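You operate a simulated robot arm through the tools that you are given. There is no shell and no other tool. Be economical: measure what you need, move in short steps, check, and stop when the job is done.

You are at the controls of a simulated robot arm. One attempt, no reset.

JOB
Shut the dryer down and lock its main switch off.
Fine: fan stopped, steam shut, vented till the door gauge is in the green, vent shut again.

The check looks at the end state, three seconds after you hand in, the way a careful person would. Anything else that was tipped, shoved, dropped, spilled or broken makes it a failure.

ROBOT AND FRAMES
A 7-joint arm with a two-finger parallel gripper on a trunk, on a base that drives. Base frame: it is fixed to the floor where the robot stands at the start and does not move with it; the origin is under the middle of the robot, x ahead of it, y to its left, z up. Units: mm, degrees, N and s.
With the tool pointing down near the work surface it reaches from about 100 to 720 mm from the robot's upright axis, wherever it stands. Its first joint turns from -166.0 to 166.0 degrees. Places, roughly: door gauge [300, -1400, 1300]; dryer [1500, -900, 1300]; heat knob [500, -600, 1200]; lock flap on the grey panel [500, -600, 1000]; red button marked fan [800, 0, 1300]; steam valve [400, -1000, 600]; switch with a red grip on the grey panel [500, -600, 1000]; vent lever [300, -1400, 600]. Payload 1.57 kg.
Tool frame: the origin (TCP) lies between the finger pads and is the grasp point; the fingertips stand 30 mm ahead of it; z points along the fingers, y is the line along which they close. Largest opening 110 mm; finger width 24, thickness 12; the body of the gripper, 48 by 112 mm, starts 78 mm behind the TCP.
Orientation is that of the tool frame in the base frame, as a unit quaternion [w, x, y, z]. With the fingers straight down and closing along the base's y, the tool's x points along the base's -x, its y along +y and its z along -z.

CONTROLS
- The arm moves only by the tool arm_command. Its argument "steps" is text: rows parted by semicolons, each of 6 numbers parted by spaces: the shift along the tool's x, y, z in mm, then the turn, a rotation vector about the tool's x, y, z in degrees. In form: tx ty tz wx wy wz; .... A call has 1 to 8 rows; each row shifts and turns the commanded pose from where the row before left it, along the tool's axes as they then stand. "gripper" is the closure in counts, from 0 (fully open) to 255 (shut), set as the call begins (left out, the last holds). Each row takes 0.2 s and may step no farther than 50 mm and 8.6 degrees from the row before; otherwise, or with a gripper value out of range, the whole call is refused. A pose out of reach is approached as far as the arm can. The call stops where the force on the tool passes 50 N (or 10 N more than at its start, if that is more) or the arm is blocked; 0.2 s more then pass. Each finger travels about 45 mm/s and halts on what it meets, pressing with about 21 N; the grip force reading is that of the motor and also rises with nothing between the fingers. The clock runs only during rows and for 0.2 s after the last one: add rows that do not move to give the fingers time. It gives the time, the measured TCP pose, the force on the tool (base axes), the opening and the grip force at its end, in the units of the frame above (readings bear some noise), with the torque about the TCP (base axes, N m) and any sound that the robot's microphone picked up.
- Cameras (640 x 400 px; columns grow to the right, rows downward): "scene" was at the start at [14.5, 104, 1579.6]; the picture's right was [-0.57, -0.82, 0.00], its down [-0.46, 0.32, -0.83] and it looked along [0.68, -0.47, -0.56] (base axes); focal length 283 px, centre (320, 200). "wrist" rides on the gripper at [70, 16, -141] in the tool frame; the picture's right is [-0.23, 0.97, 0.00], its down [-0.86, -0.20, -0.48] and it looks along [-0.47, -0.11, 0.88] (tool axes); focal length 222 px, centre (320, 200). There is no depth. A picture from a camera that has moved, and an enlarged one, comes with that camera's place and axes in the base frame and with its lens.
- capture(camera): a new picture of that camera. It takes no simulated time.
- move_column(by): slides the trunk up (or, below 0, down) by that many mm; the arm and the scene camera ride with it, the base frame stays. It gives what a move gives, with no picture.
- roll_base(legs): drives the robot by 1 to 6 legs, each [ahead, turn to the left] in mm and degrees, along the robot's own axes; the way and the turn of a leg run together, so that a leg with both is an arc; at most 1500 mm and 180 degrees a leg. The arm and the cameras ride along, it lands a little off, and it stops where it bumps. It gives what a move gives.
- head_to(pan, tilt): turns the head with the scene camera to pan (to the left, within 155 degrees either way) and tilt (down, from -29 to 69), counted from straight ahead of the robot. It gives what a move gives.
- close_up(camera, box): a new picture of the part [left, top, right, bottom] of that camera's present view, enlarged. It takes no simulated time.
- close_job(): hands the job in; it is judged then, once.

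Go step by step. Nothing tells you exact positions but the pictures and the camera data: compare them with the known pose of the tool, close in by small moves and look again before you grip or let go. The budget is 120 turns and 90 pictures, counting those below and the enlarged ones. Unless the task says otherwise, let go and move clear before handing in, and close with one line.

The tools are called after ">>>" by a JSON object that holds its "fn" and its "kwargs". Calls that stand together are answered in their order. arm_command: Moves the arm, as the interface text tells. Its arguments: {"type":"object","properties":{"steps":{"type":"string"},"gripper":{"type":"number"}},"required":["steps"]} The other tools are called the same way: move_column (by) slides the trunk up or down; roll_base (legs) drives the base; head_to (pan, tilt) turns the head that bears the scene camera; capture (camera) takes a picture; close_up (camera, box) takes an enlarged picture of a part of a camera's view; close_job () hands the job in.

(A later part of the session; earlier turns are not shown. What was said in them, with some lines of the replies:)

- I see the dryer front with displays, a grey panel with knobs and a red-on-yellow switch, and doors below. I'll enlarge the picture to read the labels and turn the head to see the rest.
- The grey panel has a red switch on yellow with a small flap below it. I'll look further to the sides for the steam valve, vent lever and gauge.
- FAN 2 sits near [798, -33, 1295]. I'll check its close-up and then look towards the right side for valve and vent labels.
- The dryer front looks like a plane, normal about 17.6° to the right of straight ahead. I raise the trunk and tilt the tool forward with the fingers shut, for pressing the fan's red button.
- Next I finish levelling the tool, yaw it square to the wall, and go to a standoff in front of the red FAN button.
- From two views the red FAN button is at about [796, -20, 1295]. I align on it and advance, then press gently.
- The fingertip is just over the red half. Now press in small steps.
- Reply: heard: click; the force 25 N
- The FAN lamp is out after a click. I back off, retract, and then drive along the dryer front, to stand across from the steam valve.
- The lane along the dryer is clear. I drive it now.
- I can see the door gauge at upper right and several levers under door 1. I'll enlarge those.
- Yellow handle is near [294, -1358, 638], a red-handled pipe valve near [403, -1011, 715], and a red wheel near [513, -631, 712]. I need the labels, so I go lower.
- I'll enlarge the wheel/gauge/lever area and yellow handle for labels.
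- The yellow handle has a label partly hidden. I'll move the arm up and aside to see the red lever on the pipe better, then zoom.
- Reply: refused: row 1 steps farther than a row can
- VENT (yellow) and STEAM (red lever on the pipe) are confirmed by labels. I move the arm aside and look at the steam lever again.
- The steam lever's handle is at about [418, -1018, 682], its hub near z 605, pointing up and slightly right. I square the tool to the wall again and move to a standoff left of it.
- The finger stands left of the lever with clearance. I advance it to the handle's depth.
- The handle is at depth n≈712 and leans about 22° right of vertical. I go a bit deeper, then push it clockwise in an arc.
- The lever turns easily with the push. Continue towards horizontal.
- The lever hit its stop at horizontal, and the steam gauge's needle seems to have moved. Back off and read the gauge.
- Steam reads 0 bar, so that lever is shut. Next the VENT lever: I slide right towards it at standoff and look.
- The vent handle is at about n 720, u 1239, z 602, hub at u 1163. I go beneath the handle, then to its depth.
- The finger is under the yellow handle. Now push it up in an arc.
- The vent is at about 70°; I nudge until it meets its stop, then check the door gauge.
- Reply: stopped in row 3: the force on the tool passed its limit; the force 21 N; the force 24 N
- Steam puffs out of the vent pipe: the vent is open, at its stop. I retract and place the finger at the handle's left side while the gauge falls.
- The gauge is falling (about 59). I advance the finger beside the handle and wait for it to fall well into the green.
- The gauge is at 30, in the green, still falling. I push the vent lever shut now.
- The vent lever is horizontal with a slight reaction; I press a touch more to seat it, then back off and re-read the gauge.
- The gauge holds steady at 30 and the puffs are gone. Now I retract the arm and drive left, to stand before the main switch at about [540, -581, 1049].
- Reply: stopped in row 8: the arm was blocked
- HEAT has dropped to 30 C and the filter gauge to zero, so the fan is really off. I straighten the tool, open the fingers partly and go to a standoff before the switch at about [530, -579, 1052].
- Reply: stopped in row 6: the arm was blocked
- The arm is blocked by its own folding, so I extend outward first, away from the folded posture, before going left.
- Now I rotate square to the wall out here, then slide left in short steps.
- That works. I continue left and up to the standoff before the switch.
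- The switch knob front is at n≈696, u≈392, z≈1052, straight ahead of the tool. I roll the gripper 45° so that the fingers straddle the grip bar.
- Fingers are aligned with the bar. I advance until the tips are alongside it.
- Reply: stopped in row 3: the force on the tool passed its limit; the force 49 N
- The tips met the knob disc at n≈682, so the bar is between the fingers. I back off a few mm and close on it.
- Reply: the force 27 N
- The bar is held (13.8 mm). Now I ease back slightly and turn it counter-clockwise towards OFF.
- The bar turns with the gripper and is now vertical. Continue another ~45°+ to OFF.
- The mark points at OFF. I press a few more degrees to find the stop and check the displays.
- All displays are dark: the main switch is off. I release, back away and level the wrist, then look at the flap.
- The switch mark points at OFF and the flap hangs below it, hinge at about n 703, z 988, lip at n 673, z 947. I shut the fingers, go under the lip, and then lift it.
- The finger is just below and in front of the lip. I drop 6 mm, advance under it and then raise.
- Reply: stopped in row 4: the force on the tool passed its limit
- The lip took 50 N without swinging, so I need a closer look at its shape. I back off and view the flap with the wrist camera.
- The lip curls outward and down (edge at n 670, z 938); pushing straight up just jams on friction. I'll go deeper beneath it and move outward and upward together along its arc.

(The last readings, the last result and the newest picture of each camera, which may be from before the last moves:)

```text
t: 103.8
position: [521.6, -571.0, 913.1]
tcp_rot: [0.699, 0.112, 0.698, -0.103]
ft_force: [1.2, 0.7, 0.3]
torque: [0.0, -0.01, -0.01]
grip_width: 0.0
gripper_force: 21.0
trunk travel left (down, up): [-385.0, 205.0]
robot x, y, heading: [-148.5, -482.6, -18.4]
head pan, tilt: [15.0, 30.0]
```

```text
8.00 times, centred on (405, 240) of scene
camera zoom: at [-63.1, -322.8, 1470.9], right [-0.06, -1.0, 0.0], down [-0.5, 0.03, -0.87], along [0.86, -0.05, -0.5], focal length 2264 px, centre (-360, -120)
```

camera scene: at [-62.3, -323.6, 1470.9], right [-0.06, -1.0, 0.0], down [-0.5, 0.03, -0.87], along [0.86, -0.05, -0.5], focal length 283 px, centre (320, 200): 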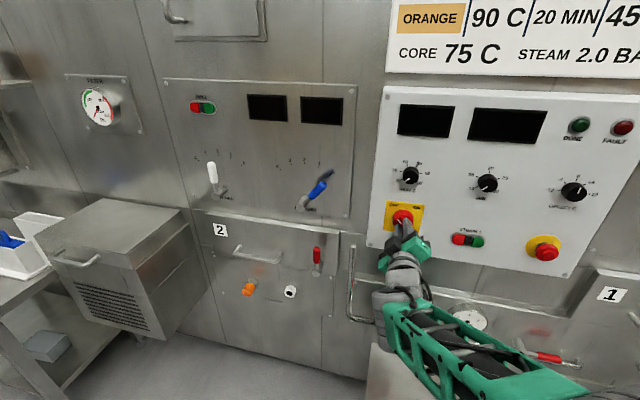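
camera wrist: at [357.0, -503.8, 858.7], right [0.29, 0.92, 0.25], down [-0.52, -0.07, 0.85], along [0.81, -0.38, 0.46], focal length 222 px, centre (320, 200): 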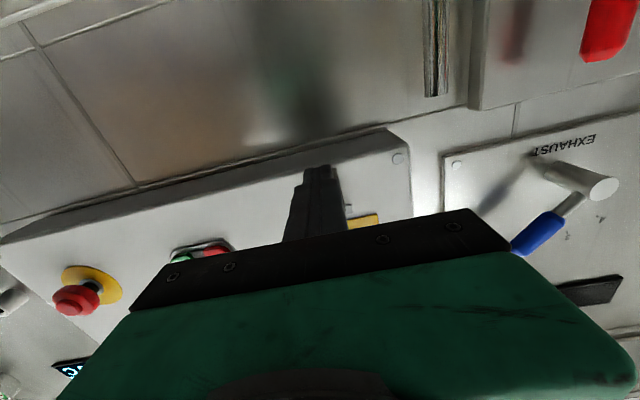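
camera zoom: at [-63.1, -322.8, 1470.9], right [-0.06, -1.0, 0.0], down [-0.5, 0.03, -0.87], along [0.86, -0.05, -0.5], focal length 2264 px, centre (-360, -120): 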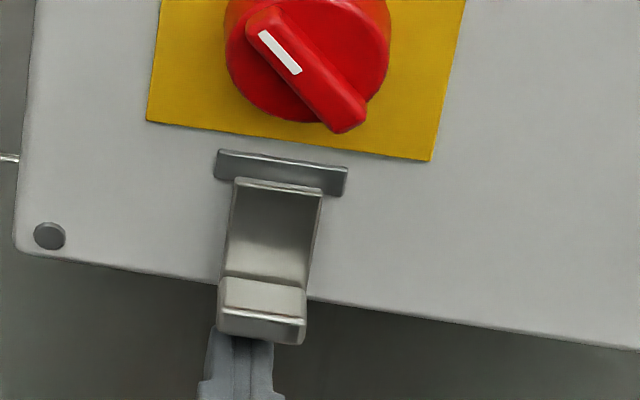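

The finger is under the lip. Now out-and-up.

>>> {"fn": "arm_command", "kwargs": {"steps": "-10 2 0 0 0 0;-5 0 -6 0 0 0;-5 0 -6 0 0 0;-5 0 -5 0 0 0;-5 0 -4 0 0 0;-6 0 -4 0 0 0;0 0 0 0 0 0"}}

>>> {"fn": "close_up", "kwargs": {"camera": "scene", "box": [375, 215, 435, 265]}}

```text
t: 105.1
position: [495.0, -561.4, 932.7]
tcp_rot: [0.691, 0.111, 0.707, -0.102]
ft_force: [-3.5, 0.1, -4.5]
torque: [0.08, 0.05, 0.04]
grip_width: 0.0
gripper_force: 21.1
trunk travel left (down, up): [-385.0, 205.0]
robot x, y, heading: [-147.9, -481.8, -18.3]
head pan, tilt: [15.0, 30.0]
stopped in row 6: the force on the tool passed its limit (the readings are from after the stop); the commanded pose is now the measured one
```

```text
8.00 times, centred on (405, 240) of scene
camera zoom: at [-63.9, -322.5, 1471.6], right [-0.06, -1.0, 0.0], down [-0.5, 0.03, -0.87], along [0.86, -0.05, -0.5], focal length 2264 px, centre (-360, -120)
```

zoom: 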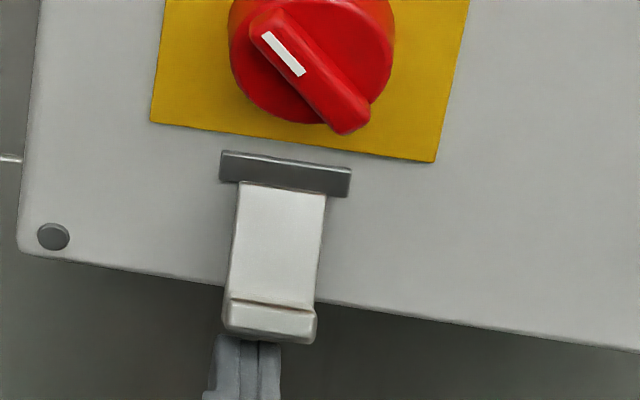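

The flap has swung out about 20°. I continue, this time keeping exactly to the tangent of its arc.

>>> {"fn": "arm_command", "kwargs": {"steps": "-4.5 0 -6 0 0 0;-3.5 0 -4 0 0 0;-4 0 -3 0 0 0;-3.5 0 -2.6 0 0 0;-4.5 0 -2.4 0 0 0;-4.2 0 -1.7 0 0 0;-4.8 0 -1.3 0 0 0;-4.5 0 -1 0 0 0"}}

>>> {"fn": "close_up", "kwargs": {"camera": "scene", "box": [375, 215, 435, 265]}}

```text
t: 106.9
position: [473.1, -552.9, 970.7]
tcp_rot: [0.693, 0.11, 0.705, -0.103]
ft_force: [-34.1, 12.0, -4.4]
torque: [-0.45, -0.14, -0.09]
grip_width: 0.0
gripper_force: 20.6
trunk travel left (down, up): [-385.0, 205.0]
robot x, y, heading: [-146.2, -481.0, -18.4]
head pan, tilt: [15.0, 30.0]
```

```text
8.00 times, centred on (405, 240) of scene
camera zoom: at [-67.9, -321.0, 1471.1], right [-0.06, -1.0, 0.0], down [-0.5, 0.03, -0.87], along [0.87, -0.05, -0.5], focal length 2264 px, centre (-360, -120)
```

zoom: 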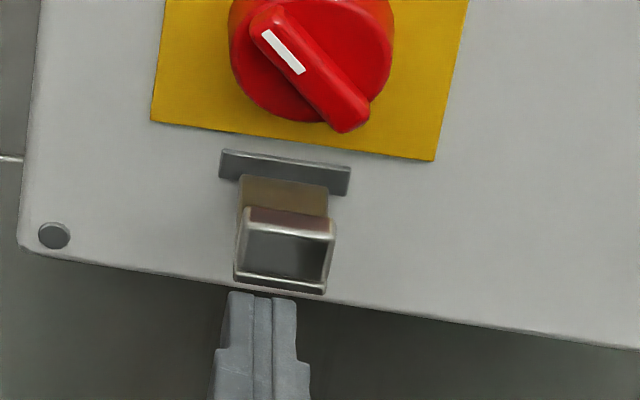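

The flap now stands straight out with the finger pressing on its lip. I lift on along the arc: up first, then inwards over the top.

>>> {"fn": "arm_command", "kwargs": {"steps": "-5 0 0 0 0 0;-5 0 0 0 0 0;-5 0 0 0 0 0;-5 0 2 0 0 0;-5 0 3 0 0 0"}}

>>> {"fn": "close_up", "kwargs": {"camera": "scene", "box": [375, 215, 435, 265]}}

```text
t: 107.6
position: [472.4, -552.6, 971.3]
tcp_rot: [0.686, 0.108, 0.713, -0.101]
ft_force: [-12.8, 3.0, -1.5]
torque: [0.17, -0.09, -0.01]
grip_width: 0.1
gripper_force: 20.8
trunk travel left (down, up): [-385.0, 205.0]
robot x, y, heading: [-146.4, -483.1, -18.4]
head pan, tilt: [15.0, 30.0]
stopped in row 3: the force on the tool passed its limit (the readings are from after the stop); the commanded pose is now the measured one
```

```text
8.00 times, centred on (405, 240) of scene
camera zoom: at [-65.5, -321.9, 1471.2], right [-0.06, -1.0, 0.0], down [-0.5, 0.03, -0.87], along [0.86, -0.05, -0.5], focal length 2264 px, centre (-360, -120)
```

zoom: 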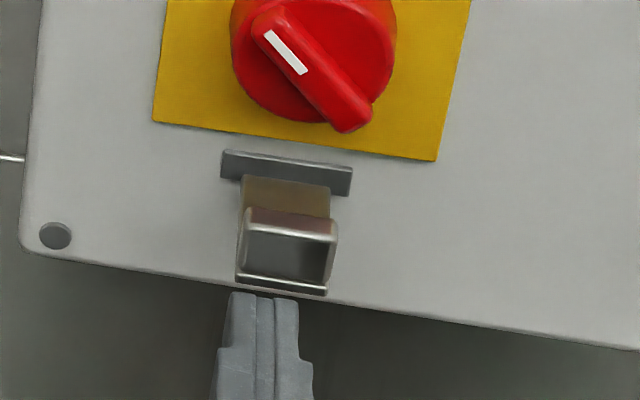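

It jams on the lip's face again, with the plate at about 60°. I go out, down, and back in beneath the plate, then lift from underneath.

>>> {"fn": "arm_command", "kwargs": {"steps": "3 0 -12 0 -1.5 0;20 0 0 0 0 0;20 0 0 0 0 0;0 0 20 0 0 0;0 0 18 0 0 0;0 0 15 0 0 0;0 0 0 0 0 0"}}

>>> {"fn": "close_up", "kwargs": {"camera": "scene", "box": [375, 215, 435, 265]}}

```text
t: 109.2
position: [512.8, -564.8, 927.9]
tcp_rot: [0.695, 0.109, 0.703, -0.103]
ft_force: [-0.4, 0.1, 0.5]
torque: [0.01, 0.02, 0.02]
grip_width: 0.2
gripper_force: 20.9
trunk travel left (down, up): [-385.0, 205.0]
robot x, y, heading: [-146.2, -481.9, -18.5]
head pan, tilt: [15.0, 30.0]
```

```text
8.00 times, centred on (405, 240) of scene
camera zoom: at [-63.9, -322.5, 1470.9], right [-0.06, -1.0, 0.0], down [-0.5, 0.03, -0.87], along [0.86, -0.05, -0.5], focal length 2264 px, centre (-360, -120)
```

zoom: 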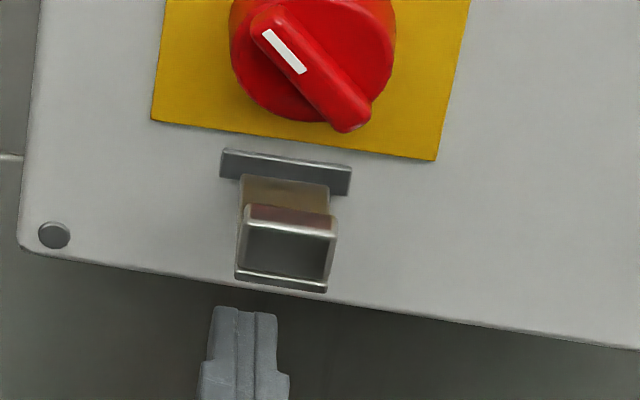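

The flap stays where it is left. The finger is now below the plate, so I raise.

>>> {"fn": "arm_command", "kwargs": {"steps": "-11 -4 0 0 0 0;-11 0 0 0 0 0;-5 0 0 0 0 0;-5 0 0 0 0 0;-5 0 0 0 0 0;-5 0 0 0 0 0;-5 0 0 0 0 0;-5 0 0 0 0 0"}}

>>> {"fn": "close_up", "kwargs": {"camera": "scene", "box": [375, 215, 435, 265]}}

```text
t: 111.0
position: [511.6, -570.2, 969.4]
tcp_rot: [0.687, 0.108, 0.711, -0.104]
ft_force: [-9.2, 3.3, -42.7]
torque: [-0.2, -0.62, 0.01]
grip_width: 0.0
gripper_force: 21.6
trunk travel left (down, up): [-385.0, 205.0]
robot x, y, heading: [-148.2, -483.3, -18.4]
head pan, tilt: [15.0, 30.0]
```

```text
8.00 times, centred on (405, 240) of scene
camera zoom: at [-61.5, -322.4, 1470.0], right [-0.06, -1.0, 0.0], down [-0.5, 0.03, -0.86], along [0.86, -0.05, -0.5], focal length 2264 px, centre (-360, -120)
```

zoom: 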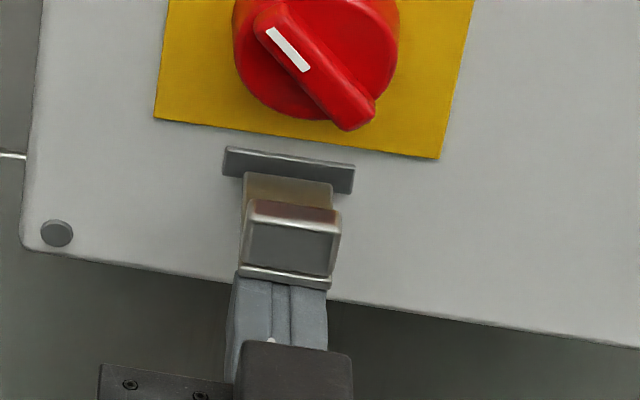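

The plate is now near horizontal; the finger bears too close to the hinge. I shift outwards to push near the plate's end for more leverage.

>>> {"fn": "arm_command", "kwargs": {"steps": "8 0 0 0 -1 0;0 0 -10 0 0 0;0 0 -10 0 0 0;-4 0 0 0 0 0;-5 0 0 0 0 0;-5 0 0 0 0 0;-5 0 0 0 0 0;-5 0 0 0 0 0"}}

>>> {"fn": "arm_command", "kwargs": {"steps": "-5 0 1 0 0 0;-5 0 2 0 0 0;0 0 0 0 0 0"}}

>>> {"fn": "close_up", "kwargs": {"camera": "scene", "box": [375, 215, 435, 265]}}

```text
t: 112.4
position: [489.1, -565.7, 969.6]
tcp_rot: [0.689, 0.107, 0.709, -0.106]
ft_force: [-2.8, -0.1, -13.1]
torque: [0.07, 0.1, 0.16]
grip_width: 0.2
gripper_force: 21.3
trunk travel left (down, up): [-385.0, 205.0]
robot x, y, heading: [-149.0, -480.9, -18.5]
head pan, tilt: [15.0, 30.0]
stopped in row 7: the force on the tool passed its limit (the readings are from after the stop); the commanded pose is now the measured one
```

```text
t: 113.3
position: [487.6, -565.0, 969.9]
tcp_rot: [0.681, 0.107, 0.716, -0.107]
ft_force: [-2.2, 0.7, -8.5]
torque: [0.05, 0.07, 0.07]
grip_width: 0.1
gripper_force: 21.2
trunk travel left (down, up): [-385.0, 205.0]
robot x, y, heading: [-148.6, -481.9, -18.3]
head pan, tilt: [15.0, 30.0]
stopped in row 3: the force on the tool passed its limit (the readings are from after the stop); the commanded pose is now the measured one
```

```text
8.00 times, centred on (405, 240) of scene
camera zoom: at [-63.9, -322.3, 1471.6], right [-0.06, -1.0, 0.0], down [-0.5, 0.03, -0.87], along [0.86, -0.05, -0.5], focal length 2264 px, centre (-360, -120)
```

zoom: 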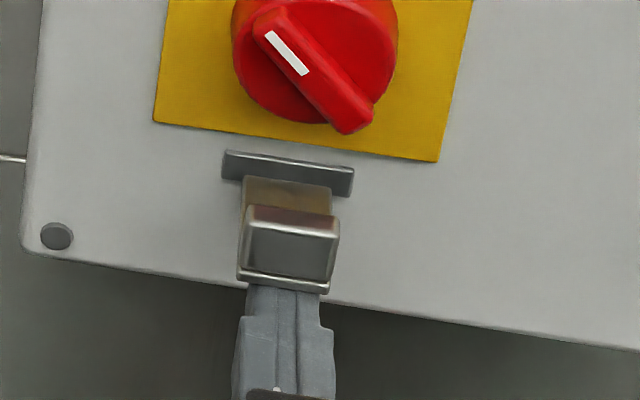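

The plate is level now and resists strongly, perhaps a stop. I back off and view it from the wrist camera.

>>> {"fn": "arm_command", "kwargs": {"steps": "8 0 0 0 -2.5 0;0 0 -40 0 0 0;0 0 -40 0 0 0;-25 30 0 0 0 0;-25 30 0 0 0 0;0 0 0 0 0 0"}}

>>> {"fn": "close_up", "kwargs": {"camera": "wrist", "box": [220, 40, 380, 180]}}

```text
t: 114.7
position: [430.0, -484.6, 1016.3]
tcp_rot: [0.7, 0.103, 0.699, -0.107]
ft_force: [0.1, -0.4, 0.2]
torque: [0.0, -0.01, 0.0]
grip_width: 0.0
gripper_force: 21.2
trunk travel left (down, up): [-385.0, 205.0]
robot x, y, heading: [-146.1, -481.0, -18.2]
head pan, tilt: [15.0, 30.0]
```

```text
2.86 times, centred on (300, 110) of wrist
camera zoom: at [300.3, -426.9, 945.3], right [0.29, 0.93, 0.22], down [-0.52, -0.04, 0.85], along [0.81, -0.36, 0.47], focal length 635 px, centre (377, 457)
```

zoom: 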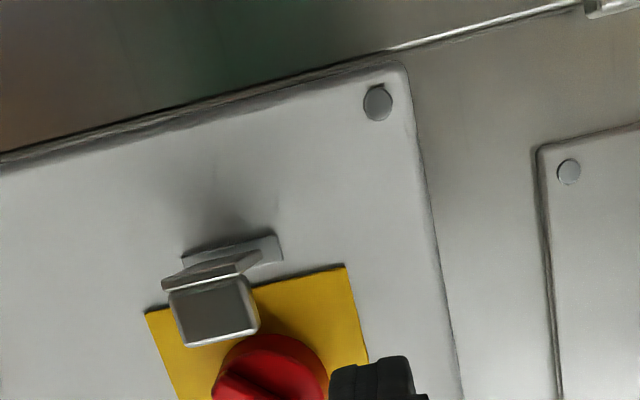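

The flap stays out level by itself, lip up. I make one slow test push at its outer end to tell a stop from mere stiffness.

>>> {"fn": "arm_command", "kwargs": {"steps": "29 -28 0 0 0 0;31 -28 0 0 0 0;0 0 38 0 0 0;0 0 37 0 0 0;-6 0 0 0 0 0;-3 0 0 0 0 0;-2 0 0 0 0 0;-2 0 0 0 0 0"}}

>>> {"fn": "arm_command", "kwargs": {"steps": "-2 0 0 0 0 0;-2 0 0 0 0 0;-2 0 0 0 0 0;-2 0 0 0 0 0;-2 0 0 0 0 0;-2 0 0 0 0 0;-2 0 0 0 0 0"}}

```text
t: 116.5
position: [485.7, -559.7, 966.6]
tcp_rot: [0.699, 0.106, 0.698, -0.111]
ft_force: [-0.4, -0.1, 0.5]
torque: [-0.01, 0.03, -0.03]
grip_width: 0.1
gripper_force: 20.5
trunk travel left (down, up): [-385.0, 205.0]
robot x, y, heading: [-151.7, -481.2, -18.1]
head pan, tilt: [15.0, 30.0]
```

```text
t: 118.1
position: [486.2, -558.8, 971.2]
tcp_rot: [0.692, 0.104, 0.706, -0.109]
ft_force: [-5.8, 8.9, -44.1]
torque: [0.15, 0.6, 0.21]
grip_width: 0.1
gripper_force: 21.7
trunk travel left (down, up): [-385.0, 205.0]
robot x, y, heading: [-149.8, -483.4, -18.4]
head pan, tilt: [15.0, 30.0]
```

It holds at the same level against 44 N: this is the flap's end stop, and it stays there. I back clear and take final checks.

>>> {"fn": "arm_command", "kwargs": {"steps": "15 0 0 0 0 0;10 0 -30 0 0 0;0 0 -45 0 0 0;0 0 -45 0 0 0;0 0 -25 0 0 0;0 0 0 0 0 0"}}

>>> {"fn": "head_to", "kwargs": {"pan": -5, "tilt": 30}}

>>> {"fn": "capture", "kwargs": {"camera": "scene"}}

>>> {"fn": "close_up", "kwargs": {"camera": "scene", "box": [190, 160, 310, 260]}}

```text
t: 119.5
position: [348.8, -514.1, 955.5]
tcp_rot: [0.7, 0.106, 0.698, -0.109]
ft_force: [-0.2, 0.1, 0.1]
torque: [0.02, 0.01, 0.0]
grip_width: 0.0
gripper_force: 21.2
trunk travel left (down, up): [-385.0, 205.0]
robot x, y, heading: [-148.9, -480.2, -18.2]
head pan, tilt: [15.0, 30.0]
```

```text
t: 120.3
position: [349.0, -515.0, 954.7]
tcp_rot: [0.7, 0.105, 0.698, -0.109]
ft_force: [0.6, 0.0, 1.3]
torque: [0.0, -0.05, 0.0]
grip_width: 0.3
gripper_force: 20.8
trunk travel left (down, up): [-385.0, 205.0]
robot x, y, heading: [-148.2, -480.0, -18.4]
head pan, tilt: [-5.0, 30.0]
```

```text
6 pictures are left
camera scene: at [-71.7, -352.7, 1470.9], right [-0.4, -0.92, 0.0], down [-0.46, 0.2, -0.87], along [0.8, -0.34, -0.5], focal length 283 px, centre (320, 200)
```

scene: 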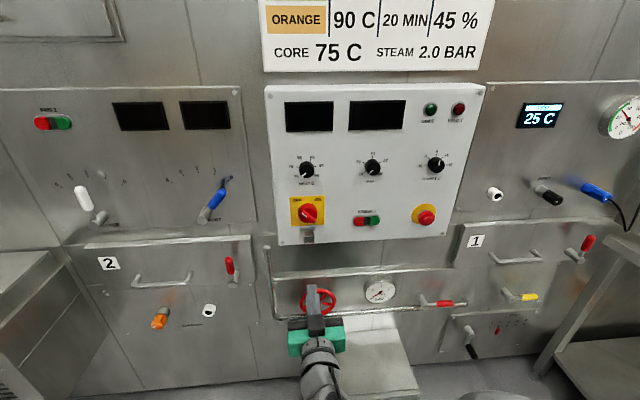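

```text
4.00 times, centred on (250, 210) of scene
camera zoom: at [-71.7, -352.7, 1470.9], right [-0.4, -0.92, 0.0], down [-0.46, 0.2, -0.87], along [0.8, -0.34, -0.5], focal length 1132 px, centre (600, 160)
```

zoom: 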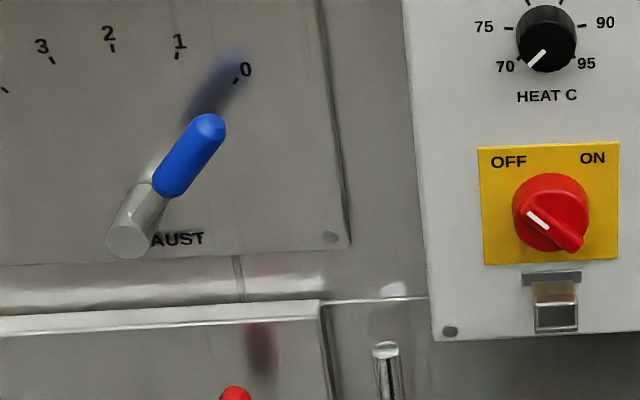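

Everything reads as wanted: displays dark, steam and vent levers horizontal, switch at OFF. To be sure of the flap's end stop I repeat the lift at its very outer end, where leverage is greatest.

>>> {"fn": "arm_command", "kwargs": {"steps": "0 -3 45 0 0 0;0 0 45 0 0 0;0 0 46 0 0 0;-10 0 0 0 0 0;-3 0 0 0 0 0;0 0 0 0 0 0"}}

>>> {"fn": "arm_command", "kwargs": {"steps": "-3 0 0 0 0 0;-3 0 0 0 0 0;-3 0 0 0 0 0;-3 0 0 0 0 0;-3 0 0 0 0 0;-3 0 0 0 0 0;-3 0 0 0 0 0;0 0 0 0 0 0"}}

>>> {"fn": "close_up", "kwargs": {"camera": "scene", "box": [275, 190, 345, 260]}}

```text
t: 121.7
position: [477.1, -559.7, 968.4]
tcp_rot: [0.7, 0.104, 0.699, -0.107]
ft_force: [0.0, -0.7, 0.1]
torque: [0.04, -0.01, -0.01]
grip_width: 0.1
gripper_force: 20.9
trunk travel left (down, up): [-385.0, 205.0]
robot x, y, heading: [-149.9, -482.0, -18.1]
head pan, tilt: [-5.0, 30.0]
```

```text
t: 123.0
position: [473.3, -558.6, 970.0]
tcp_rot: [0.688, 0.104, 0.71, -0.109]
ft_force: [1.7, -0.4, -12.3]
torque: [0.11, 0.29, 0.18]
grip_width: 0.0
gripper_force: 21.0
trunk travel left (down, up): [-385.0, 205.0]
robot x, y, heading: [-148.6, -484.3, -18.5]
head pan, tilt: [-5.0, 30.0]
stopped in row 6: the force on the tool passed its limit (the readings are from after the stop); the commanded pose is now the measured one
```

```text
5.71 times, centred on (310, 225) of scene
camera zoom: at [-70.5, -352.9, 1471.4], right [-0.4, -0.92, 0.0], down [-0.46, 0.2, -0.87], along [0.8, -0.34, -0.5], focal length 1617 px, centre (377, 57)
```

zoom: 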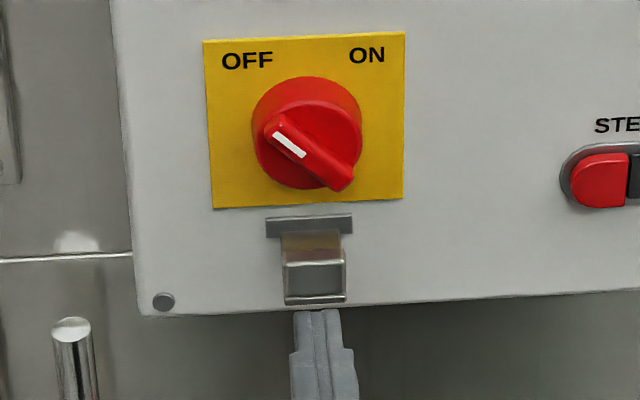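

Even at the outer end the flap does not move under 50 N, so level is its end stop. I back well clear and hand in.

>>> {"fn": "arm_command", "kwargs": {"steps": "15 0 0 0 0 0;10 0 -30 0 0 0;0 0 -45 0 0 0;0 0 -45 0 0 0;0 0 -30 0 0 0;0 0 0 0 0 0"}}

>>> {"fn": "close_up", "kwargs": {"camera": "scene", "box": [260, 180, 640, 380]}}

>>> {"fn": "close_up", "kwargs": {"camera": "scene", "box": [570, 80, 640, 150]}}

```text
t: 124.4
position: [329.8, -513.5, 950.9]
tcp_rot: [0.691, 0.105, 0.707, -0.11]
ft_force: [0.3, 0.2, -0.4]
torque: [0.01, 0.03, 0.02]
grip_width: 0.0
gripper_force: 21.5
trunk travel left (down, up): [-385.0, 205.0]
robot x, y, heading: [-148.6, -486.1, -18.4]
head pan, tilt: [-5.0, 30.0]
```

```text
1.68 times, centred on (450, 280) of scene
camera zoom: at [-72.0, -352.8, 1470.9], right [-0.4, -0.92, 0.0], down [-0.46, 0.2, -0.87], along [0.8, -0.34, -0.5], focal length 477 px, centre (101, 65)
```

zoom: 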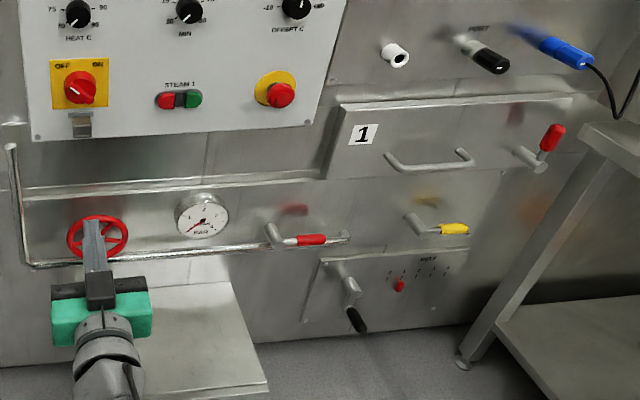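

```text
5.71 times, centred on (605, 115) of scene
camera zoom: at [-72.0, -352.8, 1470.9], right [-0.4, -0.92, 0.0], down [-0.46, 0.2, -0.87], along [0.8, -0.34, -0.5], focal length 1617 px, centre (-1309, 686)
```

zoom: 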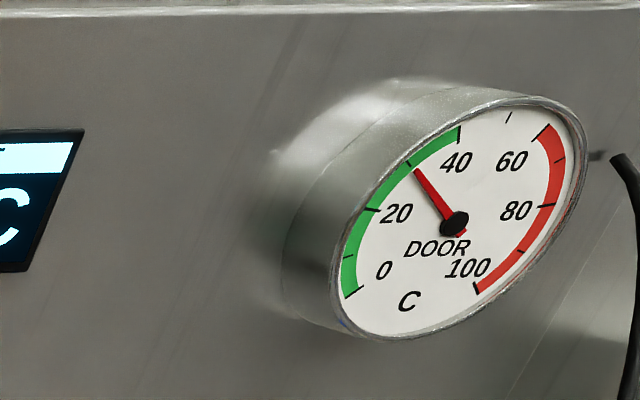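

The door gauge is in the green at 30, steam is at 0 bar, the vent is shut, the fan and mains are off, and the lock flap is swung out to its stop. The arm is clear, so I hand in.

>>> {"fn": "close_job", "kwargs": {}}

```text
The job is handed in.
```

The dryer is shut down: fan stopped, steam shut at 0 bar, vented to 30 °C in the green, vent shut again and the main switch at OFF. The lock flap is swung out level to its end stop. I took that as its locked position because 50 N would not move it further, but nothing on the panel confirmed it.
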